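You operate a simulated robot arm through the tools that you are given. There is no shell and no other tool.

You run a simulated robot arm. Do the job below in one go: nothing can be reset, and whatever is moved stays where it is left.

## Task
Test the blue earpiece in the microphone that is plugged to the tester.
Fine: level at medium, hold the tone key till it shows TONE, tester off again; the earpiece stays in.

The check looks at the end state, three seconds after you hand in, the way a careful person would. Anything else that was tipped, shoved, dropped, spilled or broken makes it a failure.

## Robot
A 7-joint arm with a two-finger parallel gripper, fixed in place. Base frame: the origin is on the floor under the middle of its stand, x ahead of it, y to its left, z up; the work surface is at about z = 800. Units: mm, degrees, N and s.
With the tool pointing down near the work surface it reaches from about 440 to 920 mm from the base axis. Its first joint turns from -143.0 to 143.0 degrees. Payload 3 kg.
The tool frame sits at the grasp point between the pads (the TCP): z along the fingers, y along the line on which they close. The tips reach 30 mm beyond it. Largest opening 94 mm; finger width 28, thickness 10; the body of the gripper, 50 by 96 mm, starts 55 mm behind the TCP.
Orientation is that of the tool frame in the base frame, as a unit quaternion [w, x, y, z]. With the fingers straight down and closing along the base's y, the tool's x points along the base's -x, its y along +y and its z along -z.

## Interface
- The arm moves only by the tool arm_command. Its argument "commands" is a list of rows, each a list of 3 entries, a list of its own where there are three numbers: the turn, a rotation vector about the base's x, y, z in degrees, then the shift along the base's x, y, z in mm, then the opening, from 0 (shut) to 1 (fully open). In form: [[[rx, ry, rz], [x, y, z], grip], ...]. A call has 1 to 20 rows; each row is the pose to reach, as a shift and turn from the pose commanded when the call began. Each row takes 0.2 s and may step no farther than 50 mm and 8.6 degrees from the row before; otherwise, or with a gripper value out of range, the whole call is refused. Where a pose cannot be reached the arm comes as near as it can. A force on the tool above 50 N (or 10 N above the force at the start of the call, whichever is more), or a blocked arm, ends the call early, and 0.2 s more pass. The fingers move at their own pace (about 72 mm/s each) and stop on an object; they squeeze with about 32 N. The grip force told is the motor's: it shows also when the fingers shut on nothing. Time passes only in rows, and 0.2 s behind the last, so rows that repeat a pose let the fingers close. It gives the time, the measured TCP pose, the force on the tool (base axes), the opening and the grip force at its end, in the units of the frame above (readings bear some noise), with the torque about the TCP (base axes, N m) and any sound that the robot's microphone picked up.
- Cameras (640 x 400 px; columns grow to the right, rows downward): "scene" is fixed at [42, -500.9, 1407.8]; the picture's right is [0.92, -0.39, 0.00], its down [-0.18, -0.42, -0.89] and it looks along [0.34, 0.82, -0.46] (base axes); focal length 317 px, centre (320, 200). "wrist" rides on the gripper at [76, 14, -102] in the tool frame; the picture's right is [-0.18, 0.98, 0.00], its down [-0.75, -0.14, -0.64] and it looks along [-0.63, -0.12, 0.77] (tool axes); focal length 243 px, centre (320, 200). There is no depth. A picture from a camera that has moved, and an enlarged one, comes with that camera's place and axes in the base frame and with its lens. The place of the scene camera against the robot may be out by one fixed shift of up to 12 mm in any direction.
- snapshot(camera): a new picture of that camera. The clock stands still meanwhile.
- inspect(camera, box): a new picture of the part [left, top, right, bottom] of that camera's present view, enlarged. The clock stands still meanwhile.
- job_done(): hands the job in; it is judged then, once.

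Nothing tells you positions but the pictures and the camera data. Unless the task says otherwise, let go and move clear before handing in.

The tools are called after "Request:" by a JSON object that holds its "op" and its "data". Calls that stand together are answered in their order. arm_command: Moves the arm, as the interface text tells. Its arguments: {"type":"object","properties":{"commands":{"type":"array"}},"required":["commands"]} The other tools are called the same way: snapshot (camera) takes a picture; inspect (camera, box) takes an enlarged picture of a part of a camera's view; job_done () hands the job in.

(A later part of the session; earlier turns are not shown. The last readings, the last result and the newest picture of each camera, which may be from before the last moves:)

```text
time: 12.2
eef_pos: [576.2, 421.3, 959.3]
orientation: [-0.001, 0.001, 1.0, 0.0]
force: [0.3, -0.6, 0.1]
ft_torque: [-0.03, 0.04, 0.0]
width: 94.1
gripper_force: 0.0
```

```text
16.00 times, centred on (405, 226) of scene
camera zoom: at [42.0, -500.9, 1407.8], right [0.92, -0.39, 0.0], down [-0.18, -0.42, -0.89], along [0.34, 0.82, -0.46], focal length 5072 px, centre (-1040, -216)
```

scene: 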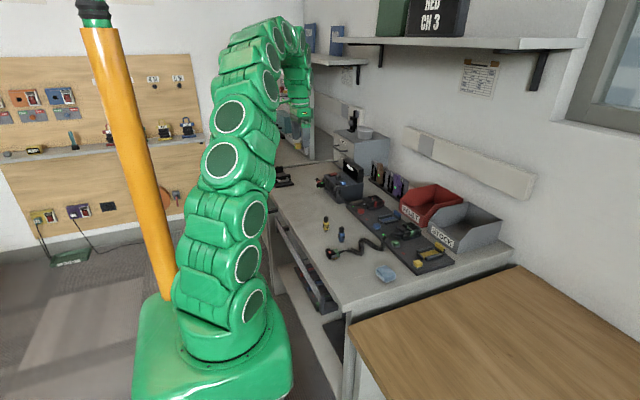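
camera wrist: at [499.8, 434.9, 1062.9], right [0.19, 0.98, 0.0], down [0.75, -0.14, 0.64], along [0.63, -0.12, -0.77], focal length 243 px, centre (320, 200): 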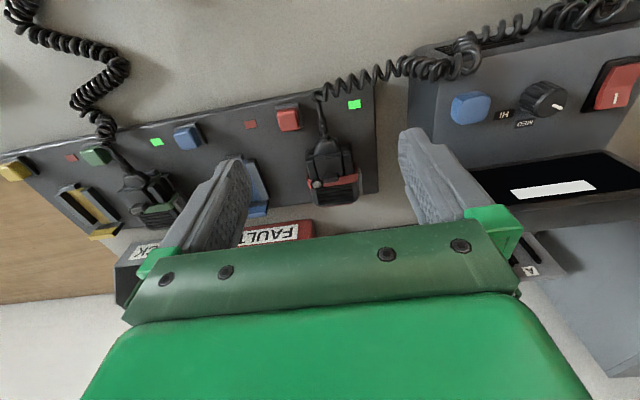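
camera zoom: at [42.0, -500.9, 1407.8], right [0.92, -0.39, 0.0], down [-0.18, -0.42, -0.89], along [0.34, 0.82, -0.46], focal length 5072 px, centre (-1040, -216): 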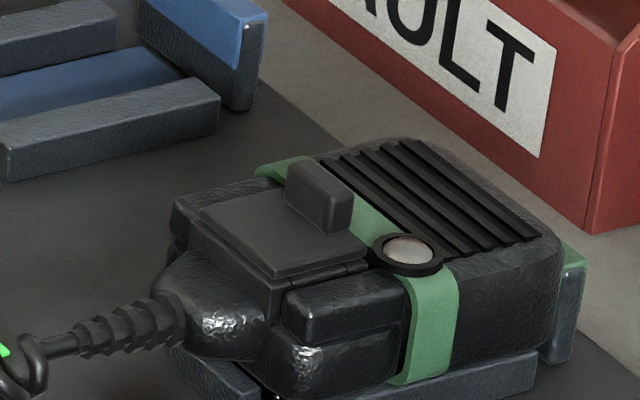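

The lid sits on a collar with side strips, and the tab is a wall across x, so it should open toward −x, either hinged there or sliding. I'll take a lower-angle view from the front to find out.

Request:
{"op": "arm_command", "data": {"commands": [[[0, -7, 0], [-20, 2, -10], 1], [[0, -14, 0], [-40, 5, -20], 1], [[0, -21, 0], [-60, 8, -35], 1], [[0, -28, 0], [-75, 10, -50], 1], [[0, -32, 0], [-80, 10, -60], 1]]}}

Request:
{"op": "snapshot", "data": {"camera": "wrist"}}

Request:
{"op": "inspect", "data": {"camera": "wrist", "box": [290, 140, 350, 200]}}

```text
time: 13.4
eef_pos: [496.5, 431.3, 900.4]
orientation: [0.276, 0.0, 0.961, 0.0]
force: [0.0, -0.1, 0.1]
ft_torque: [-0.01, -0.01, -0.03]
width: 93.8
gripper_force: 0.0
```

```text
taken
camera wrist: at [376.3, 445.0, 947.4], right [0.16, 0.98, 0.1], down [0.3, -0.14, 0.94], along [0.94, -0.12, -0.31], focal length 243 px, centre (320, 200)
```

wrist: 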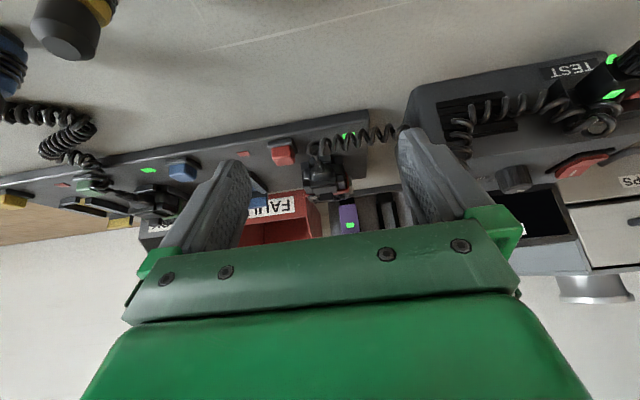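

```text
6.67 times, centred on (320, 170) of wrist
camera zoom: at [376.3, 445.0, 947.4], right [0.16, 0.98, 0.1], down [0.3, -0.14, 0.94], along [0.94, -0.12, -0.31], focal length 1618 px, centre (320, 400)
```

zoom: 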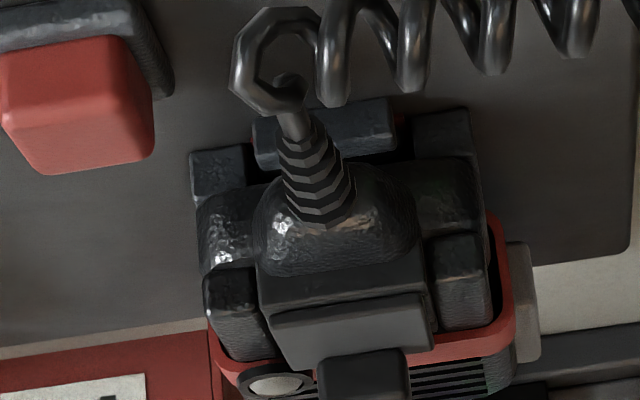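

Request:
{"op": "inspect", "data": {"camera": "wrist", "box": [310, 172, 340, 202]}}

Request:
{"op": "inspect", "data": {"camera": "wrist", "box": [500, 150, 640, 250]}}

Request:
{"op": "inspect", "data": {"camera": "wrist", "box": [120, 170, 190, 230]}}

```text
13.33 times, centred on (325, 187) of wrist
camera zoom: at [376.3, 445.0, 947.4], right [0.16, 0.98, 0.1], down [0.3, -0.14, 0.94], along [0.94, -0.12, -0.31], focal length 3235 px, centre (253, 373)
```

zoom: 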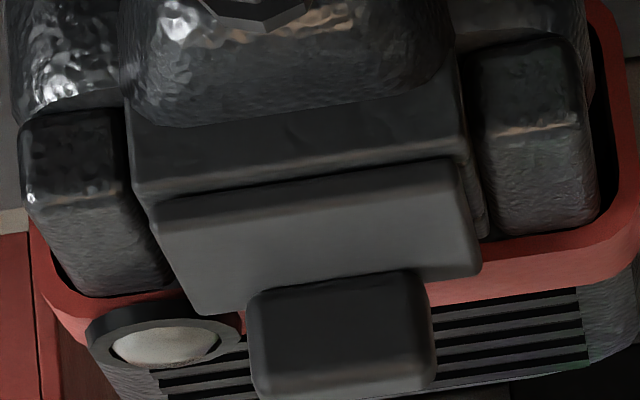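

```text
4.00 times, centred on (570, 200) of wrist
camera zoom: at [376.3, 445.0, 947.4], right [0.16, 0.98, 0.1], down [0.3, -0.14, 0.94], along [0.94, -0.12, -0.31], focal length 970 px, centre (-680, 200)
```

zoom: 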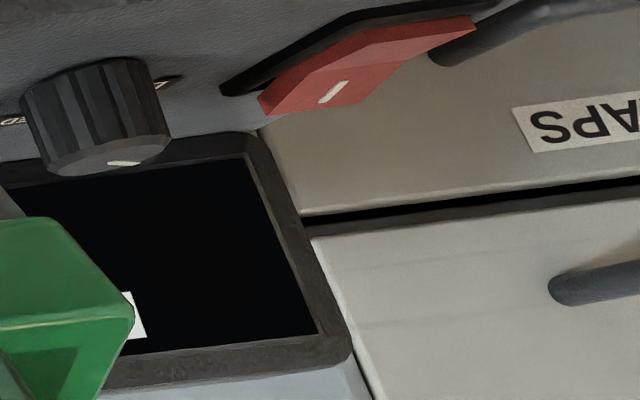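

```text
6.67 times, centred on (155, 200) of wrist
camera zoom: at [376.3, 445.0, 947.4], right [0.16, 0.98, 0.1], down [0.3, -0.14, 0.94], along [0.94, -0.12, -0.31], focal length 1618 px, centre (1420, 200)
```

zoom: 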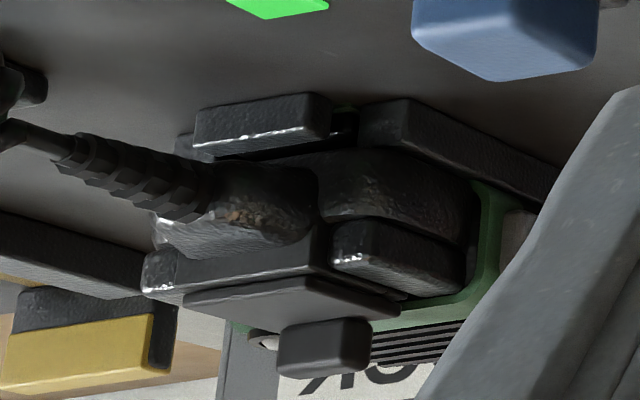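

The lid is a plate on a raised collar with x from 623 to 646, y from 407 to 433 and its top at z≈851. The tab reaches z≈861 at about (642, 420). Pushing the tab toward −x should open it, so I'll go upright, yaw 90°, and come in above the +x side of the tab.

Request:
{"op": "arm_command", "data": {"commands": [[[0, 8, 0], [0, 0, 15], 1], [[0, 16, 0], [0, 0, 30], 1], [[0, 24, 0], [0, 0, 45], 1], [[0, 32, 0], [0, 0, 60], 1]]}}

Request:
{"op": "arm_command", "data": {"commands": [[[0, 0, 8], [10, 0, 5], 0.8], [[0, 0, 16], [30, 0, 5], 0.6], [[0, 0, 24], [50, -5, 5], 0.4], [[0, 0, 32], [70, -5, 5], 0.2], [[0, 0, 40], [90, -5, 5], 0], [[0, 0, 48], [110, -5, 0], 0], [[0, 0, 56], [130, -5, 0], 0], [[0, 0, 64], [145, -5, 0], 0], [[0, 0, 72], [155, -5, -10], 0], [[0, 0, 80], [160, -5, -20], 0], [[0, 0, 86], [165, -5, -30], 0], [[0, 0, 90], [168, -5, -40], 0]]}}

Request:
{"op": "snapshot", "data": {"camera": "wrist"}}

```text
time: 14.4
eef_pos: [497.3, 431.4, 960.5]
orientation: [-0.001, 0.0, 1.0, -0.001]
force: [-0.1, -0.4, -0.4]
ft_torque: [-0.03, 0.01, -0.02]
width: 94.0
gripper_force: 0.0
```

```text
time: 17.0
eef_pos: [665.4, 426.3, 920.3]
orientation: [-0.001, 0.708, -0.707, 0.0]
force: [-0.6, -0.1, 0.7]
ft_torque: [0.0, 0.01, 0.03]
width: 0.0
gripper_force: 32.6
```

```text
taken
camera wrist: at [649.9, 349.5, 1022.9], right [-0.98, 0.18, 0.0], down [0.14, 0.75, 0.64], along [0.12, 0.63, -0.77], focal length 243 px, centre (320, 200)
```

wrist: 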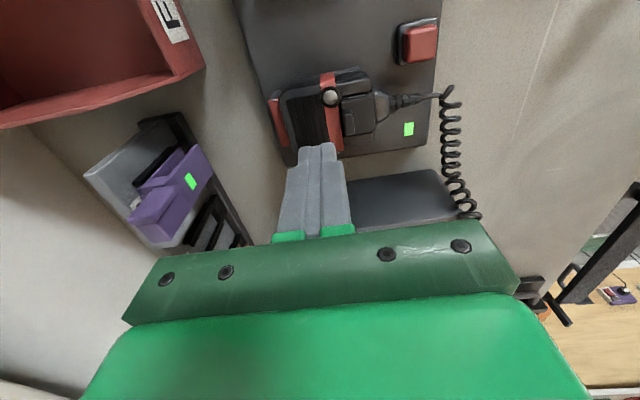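

Request:
{"op": "inspect", "data": {"camera": "wrist", "box": [260, 60, 400, 200]}}

Request:
{"op": "inspect", "data": {"camera": "scene", "box": [355, 180, 405, 214]}}

```text
2.86 times, centred on (330, 130) of wrist
camera zoom: at [649.9, 349.5, 1022.9], right [-0.98, 0.18, 0.0], down [0.14, 0.75, 0.64], along [0.12, 0.63, -0.77], focal length 693 px, centre (291, 400)
```

zoom: 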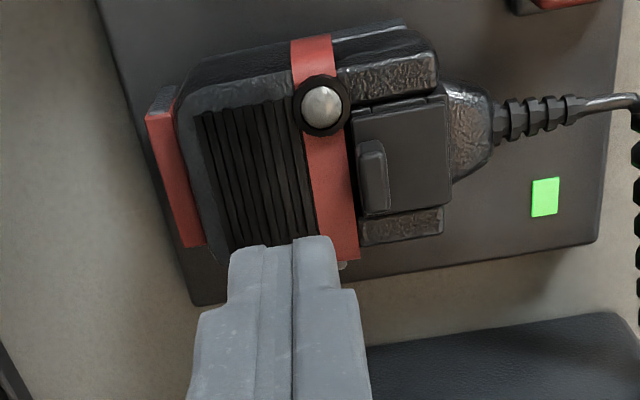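

```text
11.76 times, centred on (380, 197) of scene
camera zoom: at [42.0, -500.9, 1407.8], right [0.92, -0.39, 0.0], down [-0.18, -0.42, -0.89], along [0.34, 0.82, -0.46], focal length 3729 px, centre (-386, 235)
```

zoom: 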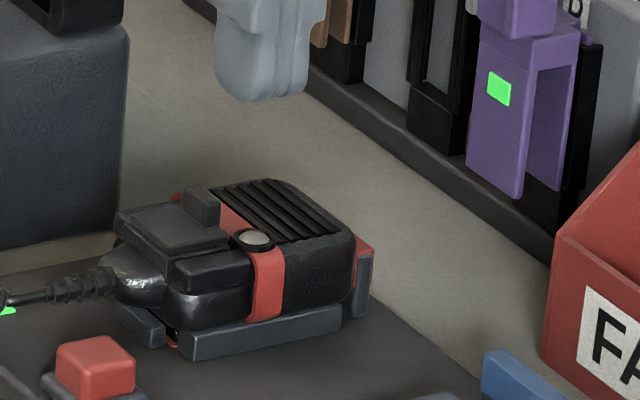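

The closed fingers are beyond the tab's +x side. I'll descend so the tips reach z≈854, above the microphone's face, then push gently toward −x in small steps.

Request:
{"op": "arm_command", "data": {"commands": [[[0, 0, 0], [-1, -1, -15], 0], [[0, 0, 0], [-2, -1, -28], 0], [[0, 0, 0], [-2, -1, -36], 0]]}}

Request:
{"op": "inspect", "data": {"camera": "wrist", "box": [260, 60, 400, 200]}}

Request:
{"op": "inspect", "data": {"camera": "scene", "box": [355, 180, 405, 214]}}

```text
time: 17.8
eef_pos: [663.0, 426.4, 884.7]
orientation: [0.0, -0.707, 0.707, 0.0]
force: [0.4, -0.8, 0.7]
ft_torque: [0.01, -0.02, 0.0]
width: 0.3
gripper_force: 32.1
```

```text
2.86 times, centred on (330, 130) of wrist
camera zoom: at [648.4, 349.1, 987.7], right [-0.98, 0.18, 0.0], down [0.14, 0.75, 0.64], along [0.12, 0.63, -0.77], focal length 693 px, centre (291, 400)
```

zoom: 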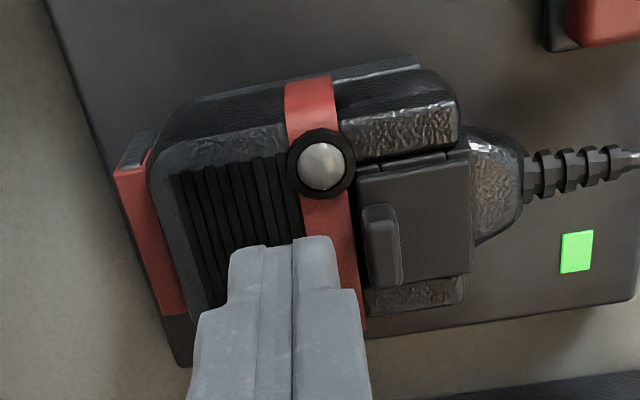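

```text
11.76 times, centred on (380, 197) of scene
camera zoom: at [42.0, -500.9, 1407.8], right [0.92, -0.39, 0.0], down [-0.18, -0.42, -0.89], along [0.34, 0.82, -0.46], focal length 3729 px, centre (-386, 235)
```

zoom: 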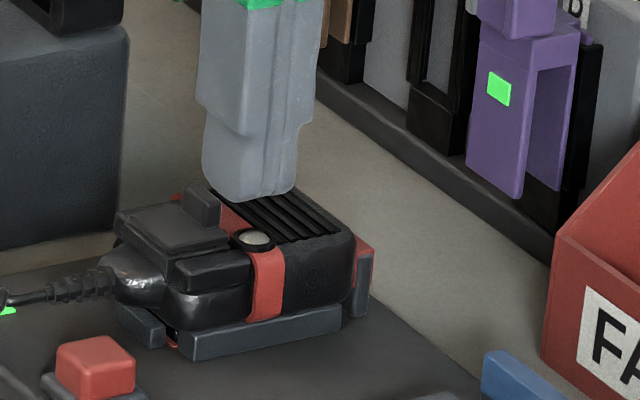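

Request:
{"op": "inspect", "data": {"camera": "wrist", "box": [335, 85, 385, 135]}}

Request:
{"op": "arm_command", "data": {"commands": [[[0, 0, 0], [-3, 0, 0], 0], [[0, 0, 0], [-5, 0, 0], 0], [[0, 0, 0], [-7, 0, 0], 0], [[0, 0, 0], [-9, 0, 0], 0], [[0, 0, 0], [-11, 0, 0], 0]]}}

Request:
{"op": "inspect", "data": {"camera": "wrist", "box": [260, 60, 400, 200]}}

Request:
{"op": "inspect", "data": {"camera": "scene", "box": [355, 180, 405, 214]}}

```text
8.00 times, centred on (360, 110) of wrist
camera zoom: at [648.4, 349.1, 987.7], right [-0.98, 0.18, 0.0], down [0.14, 0.75, 0.64], along [0.12, 0.63, -0.77], focal length 1941 px, centre (0, 920)
```

zoom: 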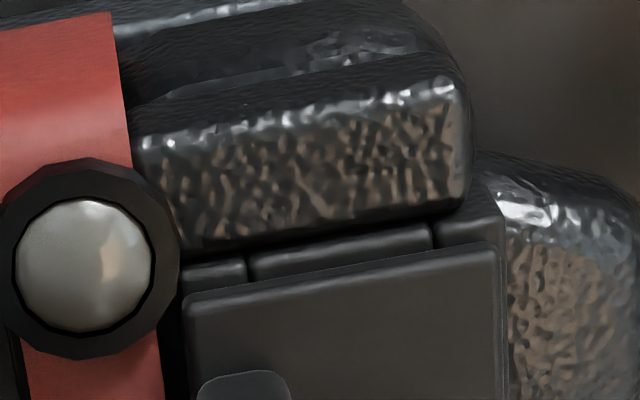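

```text
time: 19.0
eef_pos: [653.4, 426.2, 887.2]
orientation: [0.003, -0.707, 0.707, -0.001]
force: [34.6, 7.1, 10.8]
ft_torque: [0.1, -0.89, 0.08]
width: 0.1
gripper_force: 32.2
```

```text
2.86 times, centred on (330, 130) of wrist
camera zoom: at [638.1, 348.5, 988.8], right [-0.98, 0.18, 0.0], down [0.14, 0.75, 0.64], along [0.12, 0.63, -0.76], focal length 693 px, centre (291, 400)
```

zoom: 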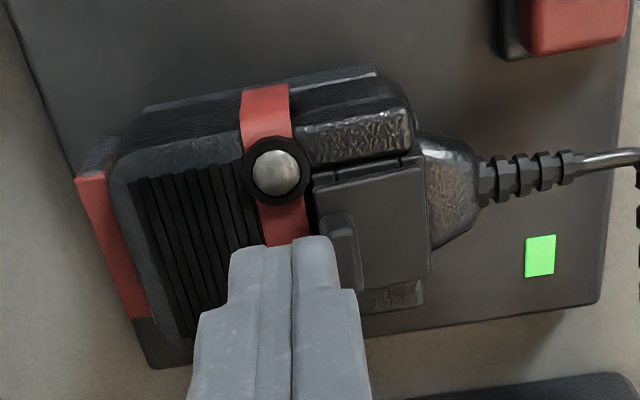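

```text
11.76 times, centred on (380, 197) of scene
camera zoom: at [42.0, -500.9, 1407.8], right [0.92, -0.39, 0.0], down [-0.18, -0.42, -0.89], along [0.34, 0.82, -0.46], focal length 3729 px, centre (-386, 235)
```

zoom: 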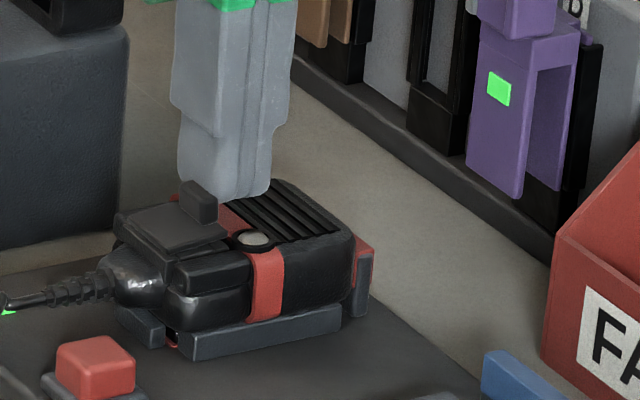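

The tool felt 35 N and was also pushed upward, so the lid may be trying to rotate up. I'll zoom in closely while the finger is still in contact.

Request:
{"op": "inspect", "data": {"camera": "scene", "box": [362, 190, 392, 210]}}

Request:
{"op": "inspect", "data": {"camera": "wrist", "box": [325, 90, 365, 140]}}

```text
16.00 times, centred on (377, 200) of scene
camera zoom: at [42.0, -500.9, 1407.8], right [0.92, -0.39, 0.0], down [-0.18, -0.42, -0.89], along [0.34, 0.82, -0.46], focal length 5072 px, centre (-592, 200)
```

zoom: 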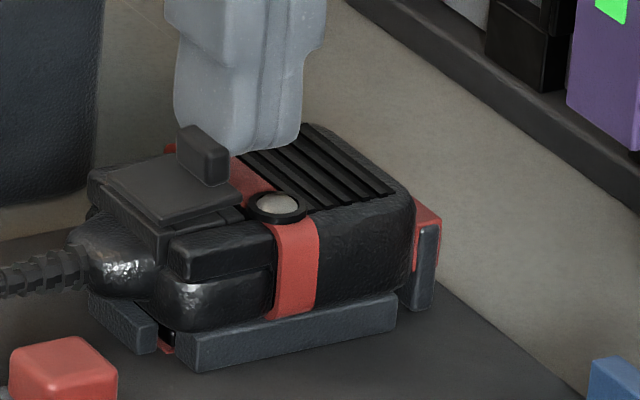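

```text
8.00 times, centred on (345, 115) of wrist
camera zoom: at [638.1, 348.5, 988.8], right [-0.98, 0.18, 0.0], down [0.14, 0.75, 0.64], along [0.12, 0.63, -0.76], focal length 1941 px, centre (120, 880)
```

zoom: 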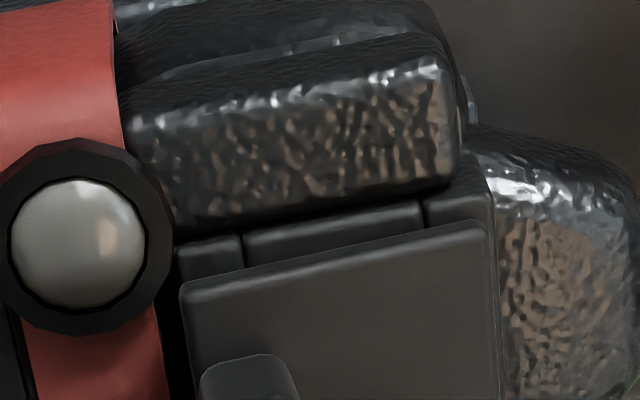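

The lid's +x end has risen about 3 mm, so it is hinged along its −x edge and opening. I'll keep the push but follow the hinge arc upward so friction helps.

Request:
{"op": "arm_command", "data": {"commands": [[[0, 0, 0], [-1, 0, 3.5], 0], [[0, 0, 0], [-2, 0, 6.5], 0], [[0, 0, 0], [-3.3, 0, 8], 0], [[0, 0, 0], [-4.8, 0, 9.5], 0], [[0, 0, 0], [-6.2, 0, 11], 0], [[0, 0, 0], [-7.7, 0, 12], 0]]}}

Request:
{"op": "inspect", "data": {"camera": "wrist", "box": [260, 60, 400, 200]}}

Request:
{"op": "inspect", "data": {"camera": "scene", "box": [362, 190, 392, 210]}}

```text
time: 20.6
eef_pos: [645.4, 424.8, 899.2]
orientation: [-0.002, 0.707, -0.707, 0.001]
force: [10.5, -1.2, 13.1]
ft_torque: [-0.11, -0.19, 0.06]
width: 0.0
gripper_force: 32.0
stopped in row 6: the force on the tool passed its limit at 51 N (the readings are from after the stop); the commanded pose is now the measured one
```

```text
2.86 times, centred on (330, 130) of wrist
camera zoom: at [629.7, 348.0, 1001.9], right [-0.98, 0.18, -0.01], down [0.14, 0.75, 0.64], along [0.12, 0.63, -0.76], focal length 693 px, centre (291, 400)
```

zoom: 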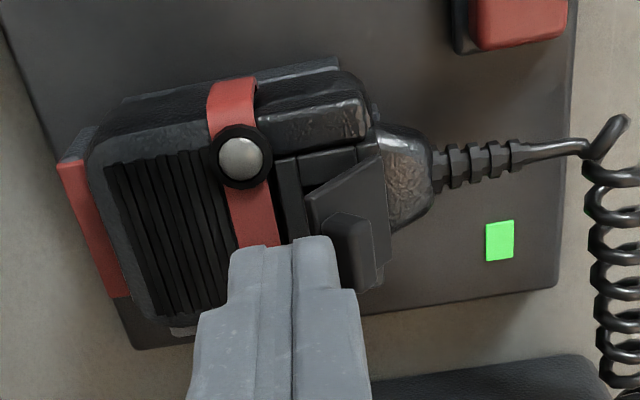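

```text
16.00 times, centred on (377, 200) of scene
camera zoom: at [42.0, -500.9, 1407.8], right [0.92, -0.39, 0.0], down [-0.18, -0.42, -0.89], along [0.34, 0.82, -0.46], focal length 5072 px, centre (-592, 200)
```

zoom: 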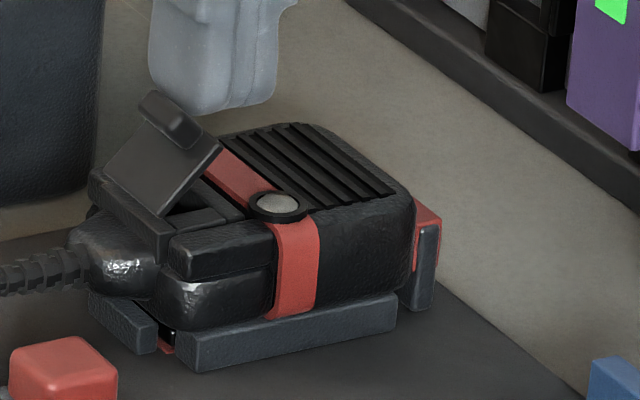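

The lid is open about 45°. I'll back off slightly in +x to see whether it holds by itself, then push from lower down on its edge.

Request:
{"op": "arm_command", "data": {"commands": [[[0, 0, 0], [3, 0, 1], 0], [[0, 0, 0], [6, 0, 0], 0], [[0, 0, 0], [9, 0, -2], 0]]}}

Request:
{"op": "inspect", "data": {"camera": "wrist", "box": [260, 60, 400, 200]}}

Request:
{"op": "inspect", "data": {"camera": "scene", "box": [362, 190, 392, 210]}}

```text
time: 21.4
eef_pos: [652.5, 424.7, 895.8]
orientation: [-0.001, 0.708, -0.706, 0.0]
force: [0.5, 1.2, 0.4]
ft_torque: [0.0, 0.0, 0.01]
width: 0.0
gripper_force: 31.7
```

```text
2.86 times, centred on (330, 130) of wrist
camera zoom: at [637.0, 348.1, 997.9], right [-0.98, 0.18, 0.0], down [0.14, 0.75, 0.64], along [0.12, 0.63, -0.77], focal length 693 px, centre (291, 400)
```

zoom: 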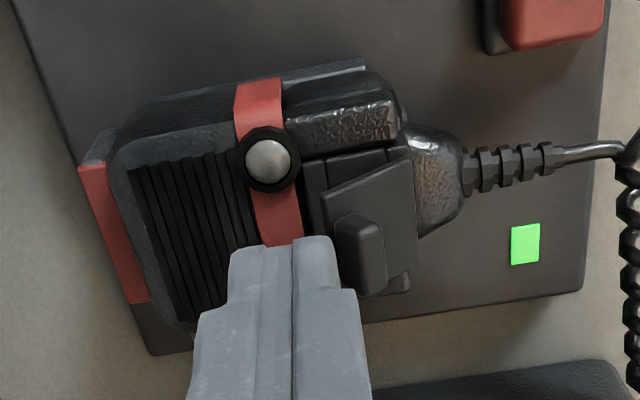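

```text
16.00 times, centred on (377, 200) of scene
camera zoom: at [42.0, -500.9, 1407.8], right [0.92, -0.39, 0.0], down [-0.18, -0.42, -0.89], along [0.34, 0.82, -0.46], focal length 5072 px, centre (-592, 200)
```

zoom: 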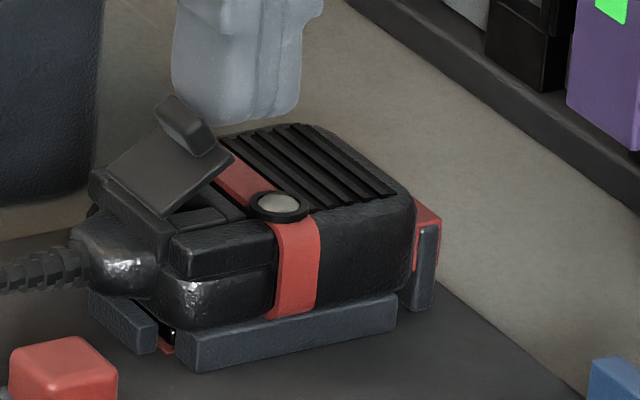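

The lid holds at about 35°. I'll lower the finger so its flat face meets the lid's raised edge, then sweep toward −x to swing it past vertical.

Request:
{"op": "arm_command", "data": {"commands": [[[0, 0, 0], [5, 0, 0], 0], [[0, 0, 0], [5, 0, -6], 0], [[0, 0, 0], [5, 0, -11], 0], [[0, 0, 0], [2, 0, -11], 0], [[0, 0, 0], [-2, 0, -11], 0], [[0, 0, 0], [-6, 0, -11], 0]]}}

Request:
{"op": "inspect", "data": {"camera": "wrist", "box": [260, 60, 400, 200]}}

Request:
{"op": "inspect", "data": {"camera": "scene", "box": [362, 190, 392, 210]}}

```text
time: 22.8
eef_pos: [648.5, 424.9, 887.4]
orientation: [0.004, -0.707, 0.707, -0.001]
force: [24.4, 2.3, 18.5]
ft_torque: [-0.02, -0.33, 0.05]
width: 0.1
gripper_force: 31.9
```

```text
2.86 times, centred on (330, 130) of wrist
camera zoom: at [633.1, 348.1, 989.3], right [-0.98, 0.18, -0.01], down [0.14, 0.75, 0.65], along [0.12, 0.63, -0.76], focal length 693 px, centre (291, 400)
```

zoom: 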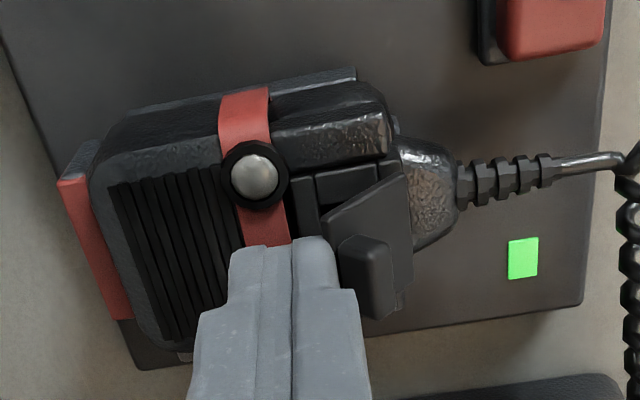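

```text
16.00 times, centred on (377, 200) of scene
camera zoom: at [42.0, -500.9, 1407.8], right [0.92, -0.39, 0.0], down [-0.18, -0.42, -0.89], along [0.34, 0.82, -0.46], focal length 5072 px, centre (-592, 200)
```

zoom: 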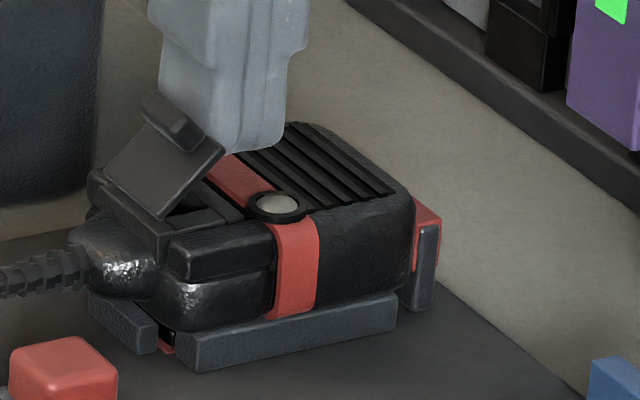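

Request:
{"op": "arm_command", "data": {"commands": [[[0, 0, 0], [-2, 0, 3], 0], [[0, 0, 0], [-5, 0, 5], 0], [[0, 0, 0], [-8, 0, 7], 0], [[0, 0, 0], [-11, 0, 8], 0], [[0, 0, 0], [-14, 0, 9], 0], [[0, 0, 0], [-17, 0, 9], 0], [[0, 0, 0], [-20, 0, 9], 0]]}}

Request:
{"op": "inspect", "data": {"camera": "wrist", "box": [260, 60, 400, 200]}}

Request:
{"op": "inspect", "data": {"camera": "scene", "box": [362, 190, 392, 210]}}

```text
time: 24.4
eef_pos: [626.5, 425.7, 893.5]
orientation: [-0.001, 0.707, -0.707, 0.001]
force: [-0.1, -0.5, -0.1]
ft_torque: [-0.02, -0.02, 0.01]
width: 0.0
gripper_force: 32.2
```

```text
2.86 times, centred on (330, 130) of wrist
camera zoom: at [612.1, 348.2, 996.3], right [-0.98, 0.18, 0.0], down [0.14, 0.75, 0.64], along [0.12, 0.63, -0.77], focal length 693 px, centre (291, 400)
```

zoom: 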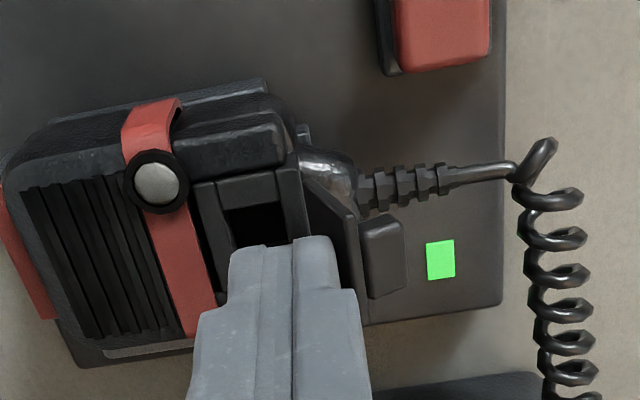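

```text
16.00 times, centred on (377, 200) of scene
camera zoom: at [42.0, -500.9, 1407.8], right [0.92, -0.39, 0.0], down [-0.18, -0.42, -0.89], along [0.34, 0.82, -0.46], focal length 5072 px, centre (-592, 200)
```

zoom: 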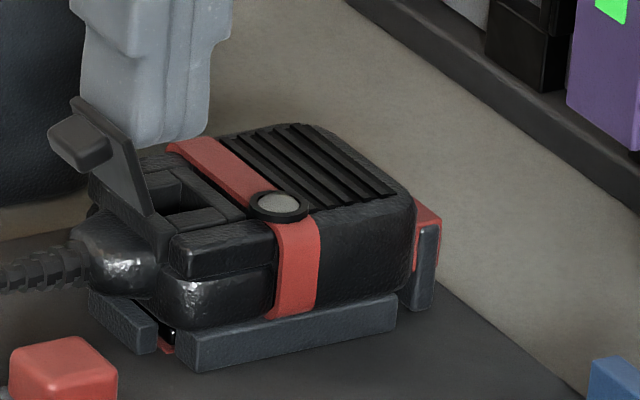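

The lid is now open past vertical and the tool force is zero, with a square socket hole exposed. I'll retreat upward and examine the socket.

Request:
{"op": "arm_command", "data": {"commands": [[[0, 0, 0], [6, 0, 5], 0], [[0, 0, 0], [10, 0, 20], 0], [[0, 0, 0], [10, -10, 40], 0], [[0, 0, 0], [10, -40, 60], 0], [[0, 0, 0], [10, -80, 70], 0]]}}

Request:
{"op": "snapshot", "data": {"camera": "wrist"}}

Request:
{"op": "inspect", "data": {"camera": "scene", "box": [362, 190, 392, 210]}}

```text
time: 25.6
eef_pos: [637.9, 344.2, 963.0]
orientation: [0.0, 0.708, -0.707, 0.001]
force: [0.6, 0.4, -0.8]
ft_torque: [-0.02, -0.02, -0.01]
width: 0.0
gripper_force: 31.9
```

```text
taken
camera wrist: at [621.5, 268.1, 1066.2], right [-0.98, 0.18, 0.0], down [0.14, 0.75, 0.64], along [0.12, 0.63, -0.77], focal length 243 px, centre (320, 200)
```

wrist: 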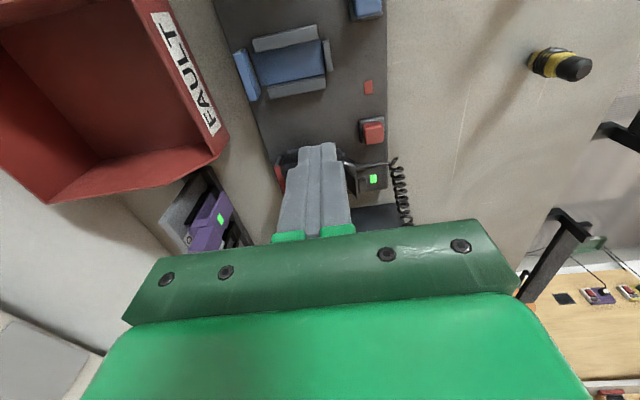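

```text
16.00 times, centred on (377, 200) of scene
camera zoom: at [42.0, -500.9, 1407.8], right [0.92, -0.39, 0.0], down [-0.18, -0.42, -0.89], along [0.34, 0.82, -0.46], focal length 5072 px, centre (-592, 200)
```

zoom: 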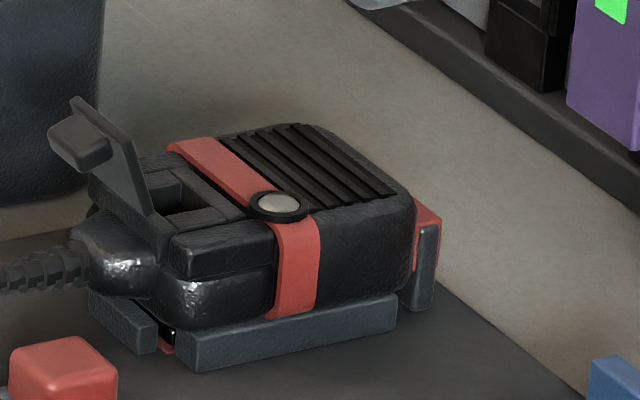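

Request:
{"op": "arm_command", "data": {"commands": [[[0, 0, 0], [0, 0, 0], 1], [[0, 0, 0], [0, 0, 0], 1], [[0, 0, 0], [0, 0, 0], 1]]}}

Request:
{"op": "inspect", "data": {"camera": "wrist", "box": [300, 130, 380, 210]}}

Request:
{"op": "inspect", "data": {"camera": "wrist", "box": [320, 150, 360, 190]}}

```text
time: 26.4
eef_pos: [637.3, 345.1, 963.8]
orientation: [-0.001, 0.708, -0.706, 0.001]
force: [0.3, -0.7, -0.2]
ft_torque: [-0.01, -0.01, -0.02]
width: 93.9
gripper_force: 0.1
```

```text
5.00 times, centred on (340, 170) of wrist
camera zoom: at [621.7, 268.5, 1065.8], right [-0.98, 0.18, 0.0], down [0.14, 0.75, 0.64], along [0.12, 0.63, -0.77], focal length 1213 px, centre (220, 350)
```

zoom: 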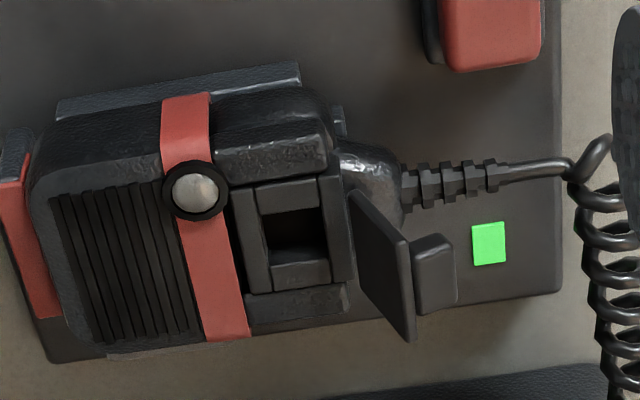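

```text
10.00 times, centred on (340, 170) of wrist
camera zoom: at [621.7, 268.5, 1065.8], right [-0.98, 0.18, 0.0], down [0.14, 0.75, 0.64], along [0.12, 0.63, -0.77], focal length 2426 px, centre (120, 500)
```

zoom: 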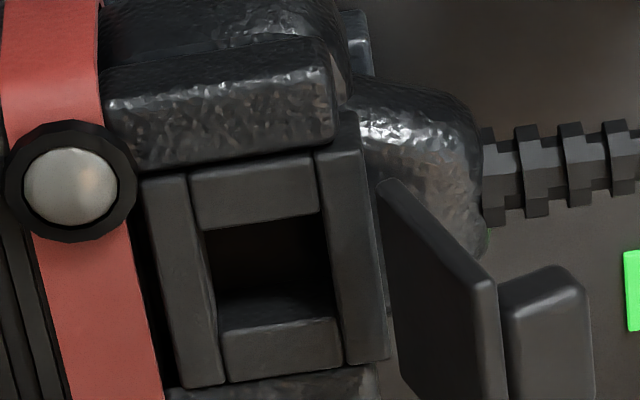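

The socket is a roughly 13 mm square hole centred near (633, 420), and its sides line up with the base axes. Now I need the blue earpiece's exact position and plug orientation, so I'll move the camera to it.

Request:
{"op": "arm_command", "data": {"commands": [[[0, 0, 0], [-35, -25, 0], 1], [[0, 0, 0], [-70, -50, 0], 1], [[0, 0, 0], [-105, -75, -5], 1], [[0, 0, 0], [-140, -100, -20], 1], [[0, 0, 0], [-170, -120, -40], 1], [[0, 0, 0], [-200, -145, -55], 1]]}}

Request:
{"op": "snapshot", "data": {"camera": "wrist"}}

Request:
{"op": "inspect", "data": {"camera": "wrist", "box": [270, 100, 370, 220]}}

```text
time: 27.8
eef_pos: [437.7, 198.8, 908.3]
orientation: [-0.002, 0.708, -0.706, 0.0]
force: [-0.3, -0.3, 0.3]
ft_torque: [0.01, 0.0, 0.04]
width: 93.9
gripper_force: 0.0
```

```text
taken
camera wrist: at [422.1, 121.6, 1011.6], right [-0.98, 0.18, 0.0], down [0.14, 0.75, 0.64], along [0.12, 0.63, -0.77], focal length 243 px, centre (320, 200)
```

wrist: 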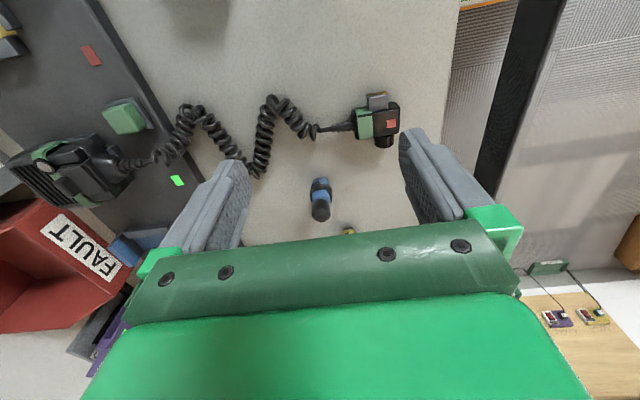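

```text
3.33 times, centred on (320, 160) of wrist
camera zoom: at [422.1, 121.6, 1011.6], right [-0.98, 0.18, 0.0], down [0.14, 0.75, 0.64], along [0.12, 0.63, -0.77], focal length 809 px, centre (320, 333)
```

zoom: 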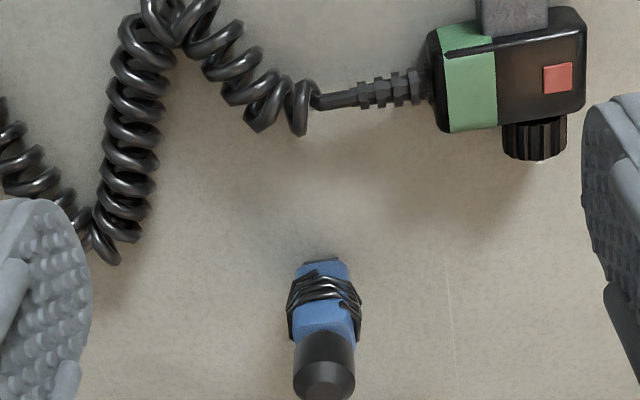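

Request:
{"op": "inspect", "data": {"camera": "wrist", "box": [305, 170, 337, 225]}}

Request:
{"op": "inspect", "data": {"camera": "wrist", "box": [308, 172, 333, 190]}}

Request:
{"op": "inspect", "data": {"camera": "scene", "box": [330, 222, 360, 246]}}

```text
7.27 times, centred on (321, 198) of wrist
camera zoom: at [422.1, 121.6, 1011.6], right [-0.98, 0.18, 0.0], down [0.14, 0.75, 0.64], along [0.12, 0.63, -0.77], focal length 1764 px, centre (313, 218)
```

zoom: 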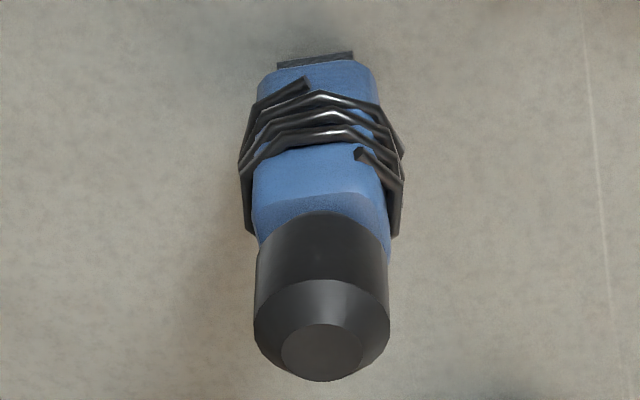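

```text
16.00 times, centred on (320, 181) of wrist
camera zoom: at [422.1, 121.6, 1011.6], right [-0.98, 0.18, 0.0], down [0.14, 0.75, 0.64], along [0.12, 0.63, -0.77], focal length 3882 px, centre (312, 504)
```

zoom: 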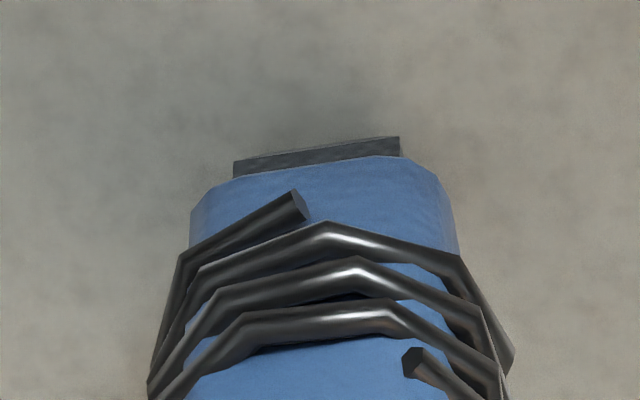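

```text
16.00 times, centred on (345, 234) of scene
camera zoom: at [42.0, -500.9, 1407.8], right [0.92, -0.39, 0.0], down [-0.18, -0.42, -0.89], along [0.34, 0.82, -0.46], focal length 5072 px, centre (-80, -344)
```

zoom: 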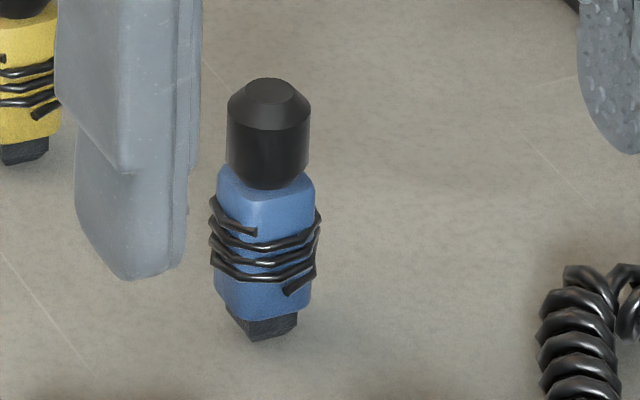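

The blue earpiece stands at about (448.4, 270.5) with its top at z≈857, and its plug edges line up with the base axes. I'll yaw back to 0°, which is also the grip orientation, to confirm its centre from the second direction.

Request:
{"op": "arm_command", "data": {"commands": [[[0, 0, -8.2], [-5, 5, 10], 1], [[0, 0, -16.4], [-10, 12, 20], 1], [[0, 0, -24.6], [-16, 20, 25], 1], [[0, 0, -32.8], [-22, 28, 25], 1], [[0, 0, -41], [-28, 36, 25], 1], [[0, 0, -49.2], [-34, 44, 25], 1], [[0, 0, -57.4], [-40, 52, 20], 1], [[0, 0, -65.6], [-46, 60, 15], 1], [[0, 0, -73.8], [-52, 68, 10], 1], [[0, 0, -82], [-58, 76, 5], 1], [[0, 0, -90], [-64, 86, 0], 1]]}}

Request:
{"op": "snapshot", "data": {"camera": "wrist"}}

Request:
{"op": "inspect", "data": {"camera": "wrist", "box": [305, 140, 337, 215]}}

```text
time: 30.2
eef_pos: [373.0, 285.9, 906.8]
orientation: [0.0, 0.001, 1.0, -0.001]
force: [0.2, -0.2, -0.4]
ft_torque: [0.0, 0.0, 0.0]
width: 94.0
gripper_force: 0.0
```

```text
taken
camera wrist: at [295.5, 300.3, 1010.5], right [0.19, 0.98, 0.0], down [0.75, -0.14, 0.64], along [0.63, -0.12, -0.77], focal length 243 px, centre (320, 200)
```

wrist: 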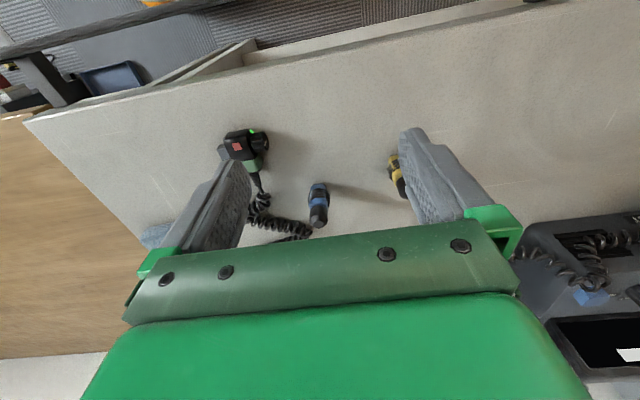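

```text
5.33 times, centred on (321, 178) of wrist
camera zoom: at [295.5, 300.3, 1010.5], right [0.19, 0.98, 0.0], down [0.75, -0.14, 0.64], along [0.63, -0.12, -0.77], focal length 1294 px, centre (315, 320)
```

zoom: 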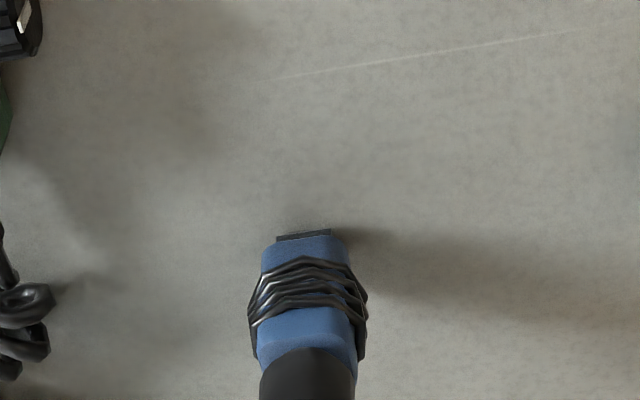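

Request:
{"op": "inspect", "data": {"camera": "wrist", "box": [304, 178, 334, 200]}}

Request:
{"op": "inspect", "data": {"camera": "wrist", "box": [300, 195, 340, 235]}}

```text
16.00 times, centred on (319, 189) of wrist
camera zoom: at [295.5, 300.3, 1010.5], right [0.19, 0.98, 0.0], down [0.75, -0.14, 0.64], along [0.63, -0.12, -0.77], focal length 3882 px, centre (336, 376)
```

zoom: 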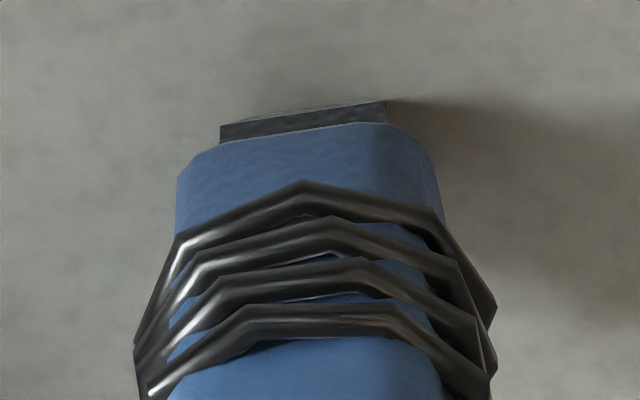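

```text
10.00 times, centred on (320, 215) of wrist
camera zoom: at [295.5, 300.3, 1010.5], right [0.19, 0.98, 0.0], down [0.75, -0.14, 0.64], along [0.63, -0.12, -0.77], focal length 2426 px, centre (320, 50)
```

zoom: 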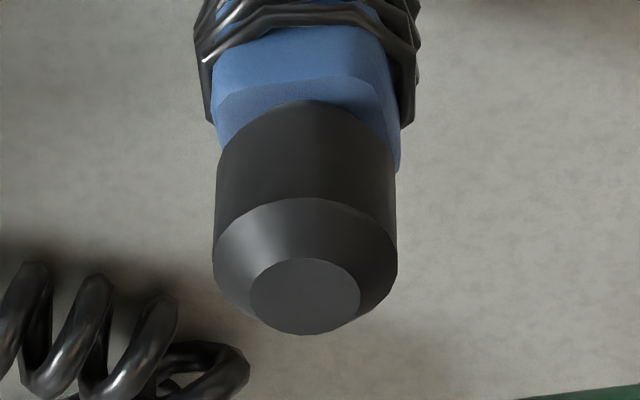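

The plug is an 11 mm square, axis-aligned, and the cap is a cylinder about 16.6 mm across at z≈842–855, centred near (448.8, 270.0). I'll yaw to 90° above it, which leaves the camera a clear view later at the socket, and then grip the cap.

Request:
{"op": "arm_command", "data": {"commands": [[[0, 0, 8.2], [0, 0, 10], 0.9], [[0, 0, 16.4], [5, 0, 15], 0.8], [[0, 0, 24.6], [12, -2, 20], 0.7], [[0, 0, 32.8], [20, -4, 20], 0.6], [[0, 0, 41], [28, -6, 20], 0.55], [[0, 0, 49.2], [36, -8, 20], 0.55], [[0, 0, 57.4], [44, -10, 20], 0.55], [[0, 0, 65.6], [52, -12, 20], 0.55], [[0, 0, 73.8], [60, -14, 20], 0.55], [[0, 0, 82], [70, -15, 15], 0.55], [[0, 0, 90], [75.8, -16, 10], 0.55], [[0, 0, 90], [75.8, -16, 10], 0.55]]}}

Request:
{"op": "snapshot", "data": {"camera": "wrist"}}

Request:
{"op": "inspect", "data": {"camera": "wrist", "box": [270, 100, 370, 230]}}

```text
time: 32.8
eef_pos: [449.3, 270.4, 920.1]
orientation: [-0.001, 0.708, -0.707, 0.001]
force: [1.2, 0.0, 0.4]
ft_torque: [-0.03, 0.02, 0.0]
width: 51.7
gripper_force: 0.1
```

```text
taken
camera wrist: at [433.7, 193.2, 1021.5], right [-0.98, 0.18, 0.0], down [0.14, 0.75, 0.64], along [0.12, 0.63, -0.77], focal length 243 px, centre (320, 200)
```

wrist: 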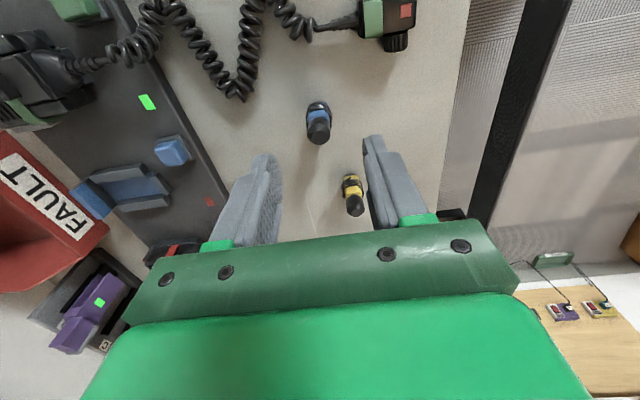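

```text
3.08 times, centred on (320, 165) of wrist
camera zoom: at [433.7, 193.2, 1021.5], right [-0.98, 0.18, 0.0], down [0.14, 0.75, 0.64], along [0.12, 0.63, -0.77], focal length 746 px, centre (320, 308)
```

zoom: 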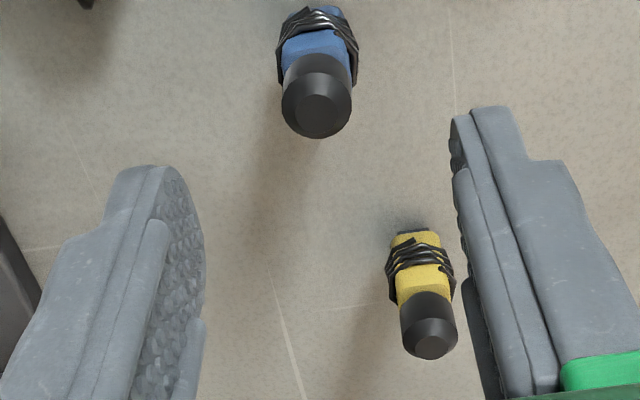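

The gripper is centred over the blue earpiece within about 1 mm. I'll descend so the tips reach just below the cap's middle, then close.

Request:
{"op": "arm_command", "data": {"commands": [[[0, 0, 0], [0, 0, -15], 0.55], [[0, 0, 0], [0, 0, -30], 0.5], [[0, 0, 0], [0, 0, -40], 0.45], [[0, 0, 0], [0, 0, -46.5], 0.45], [[0, 0, 0], [0, 0, -46.5], 0.45]]}}

Request:
{"op": "inspect", "data": {"camera": "wrist", "box": [270, 100, 370, 230]}}

Request:
{"op": "inspect", "data": {"camera": "scene", "box": [325, 215, 365, 245]}}

```text
time: 34.0
eef_pos: [450.3, 270.1, 871.9]
orientation: [-0.002, 0.708, -0.707, 0.001]
force: [-0.2, 0.0, -0.2]
ft_torque: [0.05, 0.02, 0.0]
width: 42.3
gripper_force: 0.1
```

```text
3.08 times, centred on (320, 165) of wrist
camera zoom: at [433.9, 192.9, 975.0], right [-0.98, 0.18, 0.0], down [0.14, 0.75, 0.64], along [0.12, 0.63, -0.77], focal length 746 px, centre (320, 308)
```

zoom: 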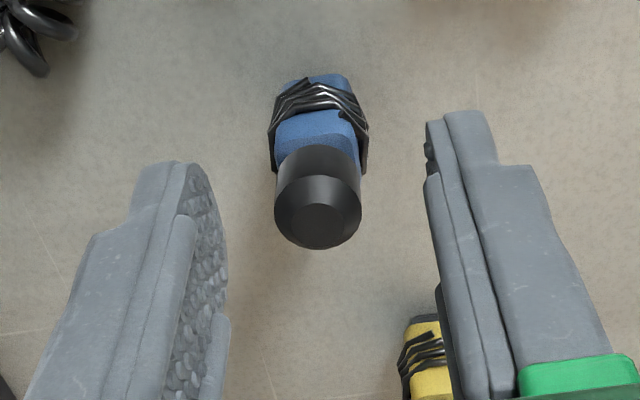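

```text
13.33 times, centred on (345, 230) of scene
camera zoom: at [42.0, -500.9, 1407.8], right [0.92, -0.39, 0.0], down [-0.18, -0.42, -0.89], along [0.34, 0.82, -0.46], focal length 4226 px, centre (-13, -200)
```

zoom: 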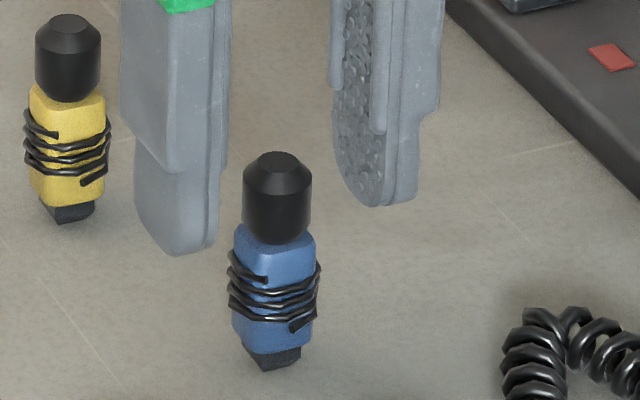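

Request:
{"op": "arm_command", "data": {"commands": [[[0, 0, 0], [0, 0, 0], 0.3], [[0, 0, 0], [0, 0, 0], 0.22], [[0, 0, 0], [0, 0, 0], 0.1], [[0, 0, 0], [0, 0, 0], 0.1], [[0, 0, 0], [0, 0, 0], 0.1]]}}

Request:
{"op": "inspect", "data": {"camera": "wrist", "box": [270, 100, 370, 230]}}

Request:
{"op": "inspect", "data": {"camera": "scene", "box": [325, 215, 365, 245]}}

```text
time: 35.2
eef_pos: [450.0, 270.5, 871.9]
orientation: [0.001, -0.707, 0.707, 0.0]
force: [-1.6, -0.5, 1.5]
ft_torque: [0.02, 0.06, 0.0]
width: 13.3
gripper_force: 32.4
```

```text
3.08 times, centred on (320, 165) of wrist
camera zoom: at [433.8, 192.9, 975.0], right [-0.98, 0.18, 0.0], down [0.14, 0.75, 0.64], along [0.12, 0.63, -0.77], focal length 746 px, centre (320, 308)
```

zoom: 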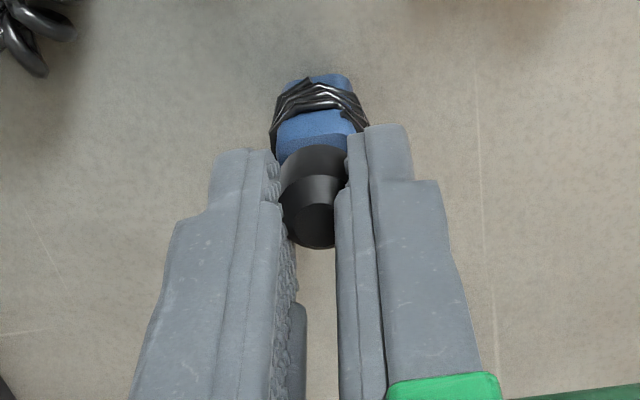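

```text
13.33 times, centred on (345, 230) of scene
camera zoom: at [42.0, -500.9, 1407.8], right [0.92, -0.39, 0.0], down [-0.18, -0.42, -0.89], along [0.34, 0.82, -0.46], focal length 4226 px, centre (-13, -200)
```

zoom: 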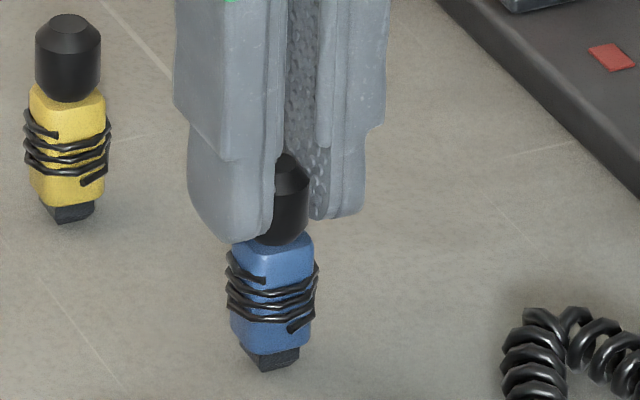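

The cap is gripped at 13.3 mm width with 32 N. I'll lift straight up and check how the earpiece hangs.

Request:
{"op": "arm_command", "data": {"commands": [[[0, 0, 0], [0, 0, 3], 0.1], [[0, 0, 0], [0, 0, 8], 0.1], [[0, 0, 0], [0, 0, 20], 0.1], [[0, 0, 0], [0, 0, 45], 0.1], [[0, 0, 0], [0, 0, 75], 0.1], [[0, 0, 0], [0, 0, 100], 0.1]]}}

Request:
{"op": "inspect", "data": {"camera": "wrist", "box": [270, 100, 370, 230]}}

Request:
{"op": "inspect", "data": {"camera": "scene", "box": [315, 175, 375, 225]}}

```text
time: 36.6
eef_pos: [449.0, 271.2, 972.6]
orientation: [-0.001, 0.708, -0.706, 0.0]
force: [0.4, -0.3, 0.0]
ft_torque: [0.0, -0.01, 0.01]
width: 13.5
gripper_force: 31.8
```

```text
3.08 times, centred on (320, 165) of wrist
camera zoom: at [434.1, 194.5, 1075.7], right [-0.98, 0.18, 0.0], down [0.14, 0.75, 0.64], along [0.12, 0.63, -0.77], focal length 746 px, centre (320, 308)
```

zoom: 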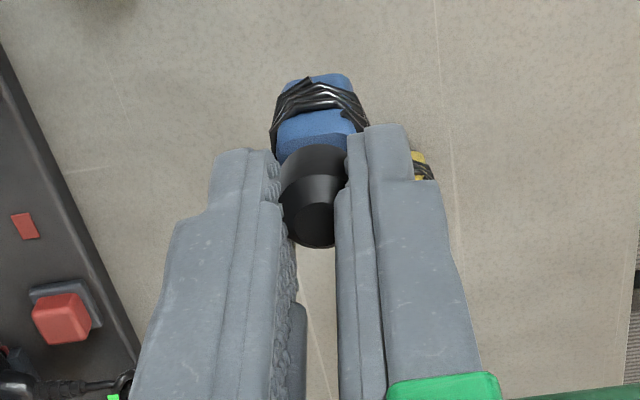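

```text
8.00 times, centred on (345, 200) of scene
camera zoom: at [42.0, -500.9, 1407.8], right [0.92, -0.39, 0.0], down [-0.18, -0.42, -0.89], along [0.34, 0.82, -0.46], focal length 2536 px, centre (120, 200)
```

zoom: 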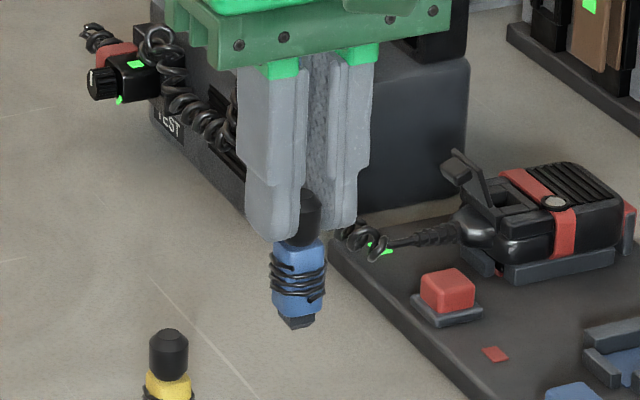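

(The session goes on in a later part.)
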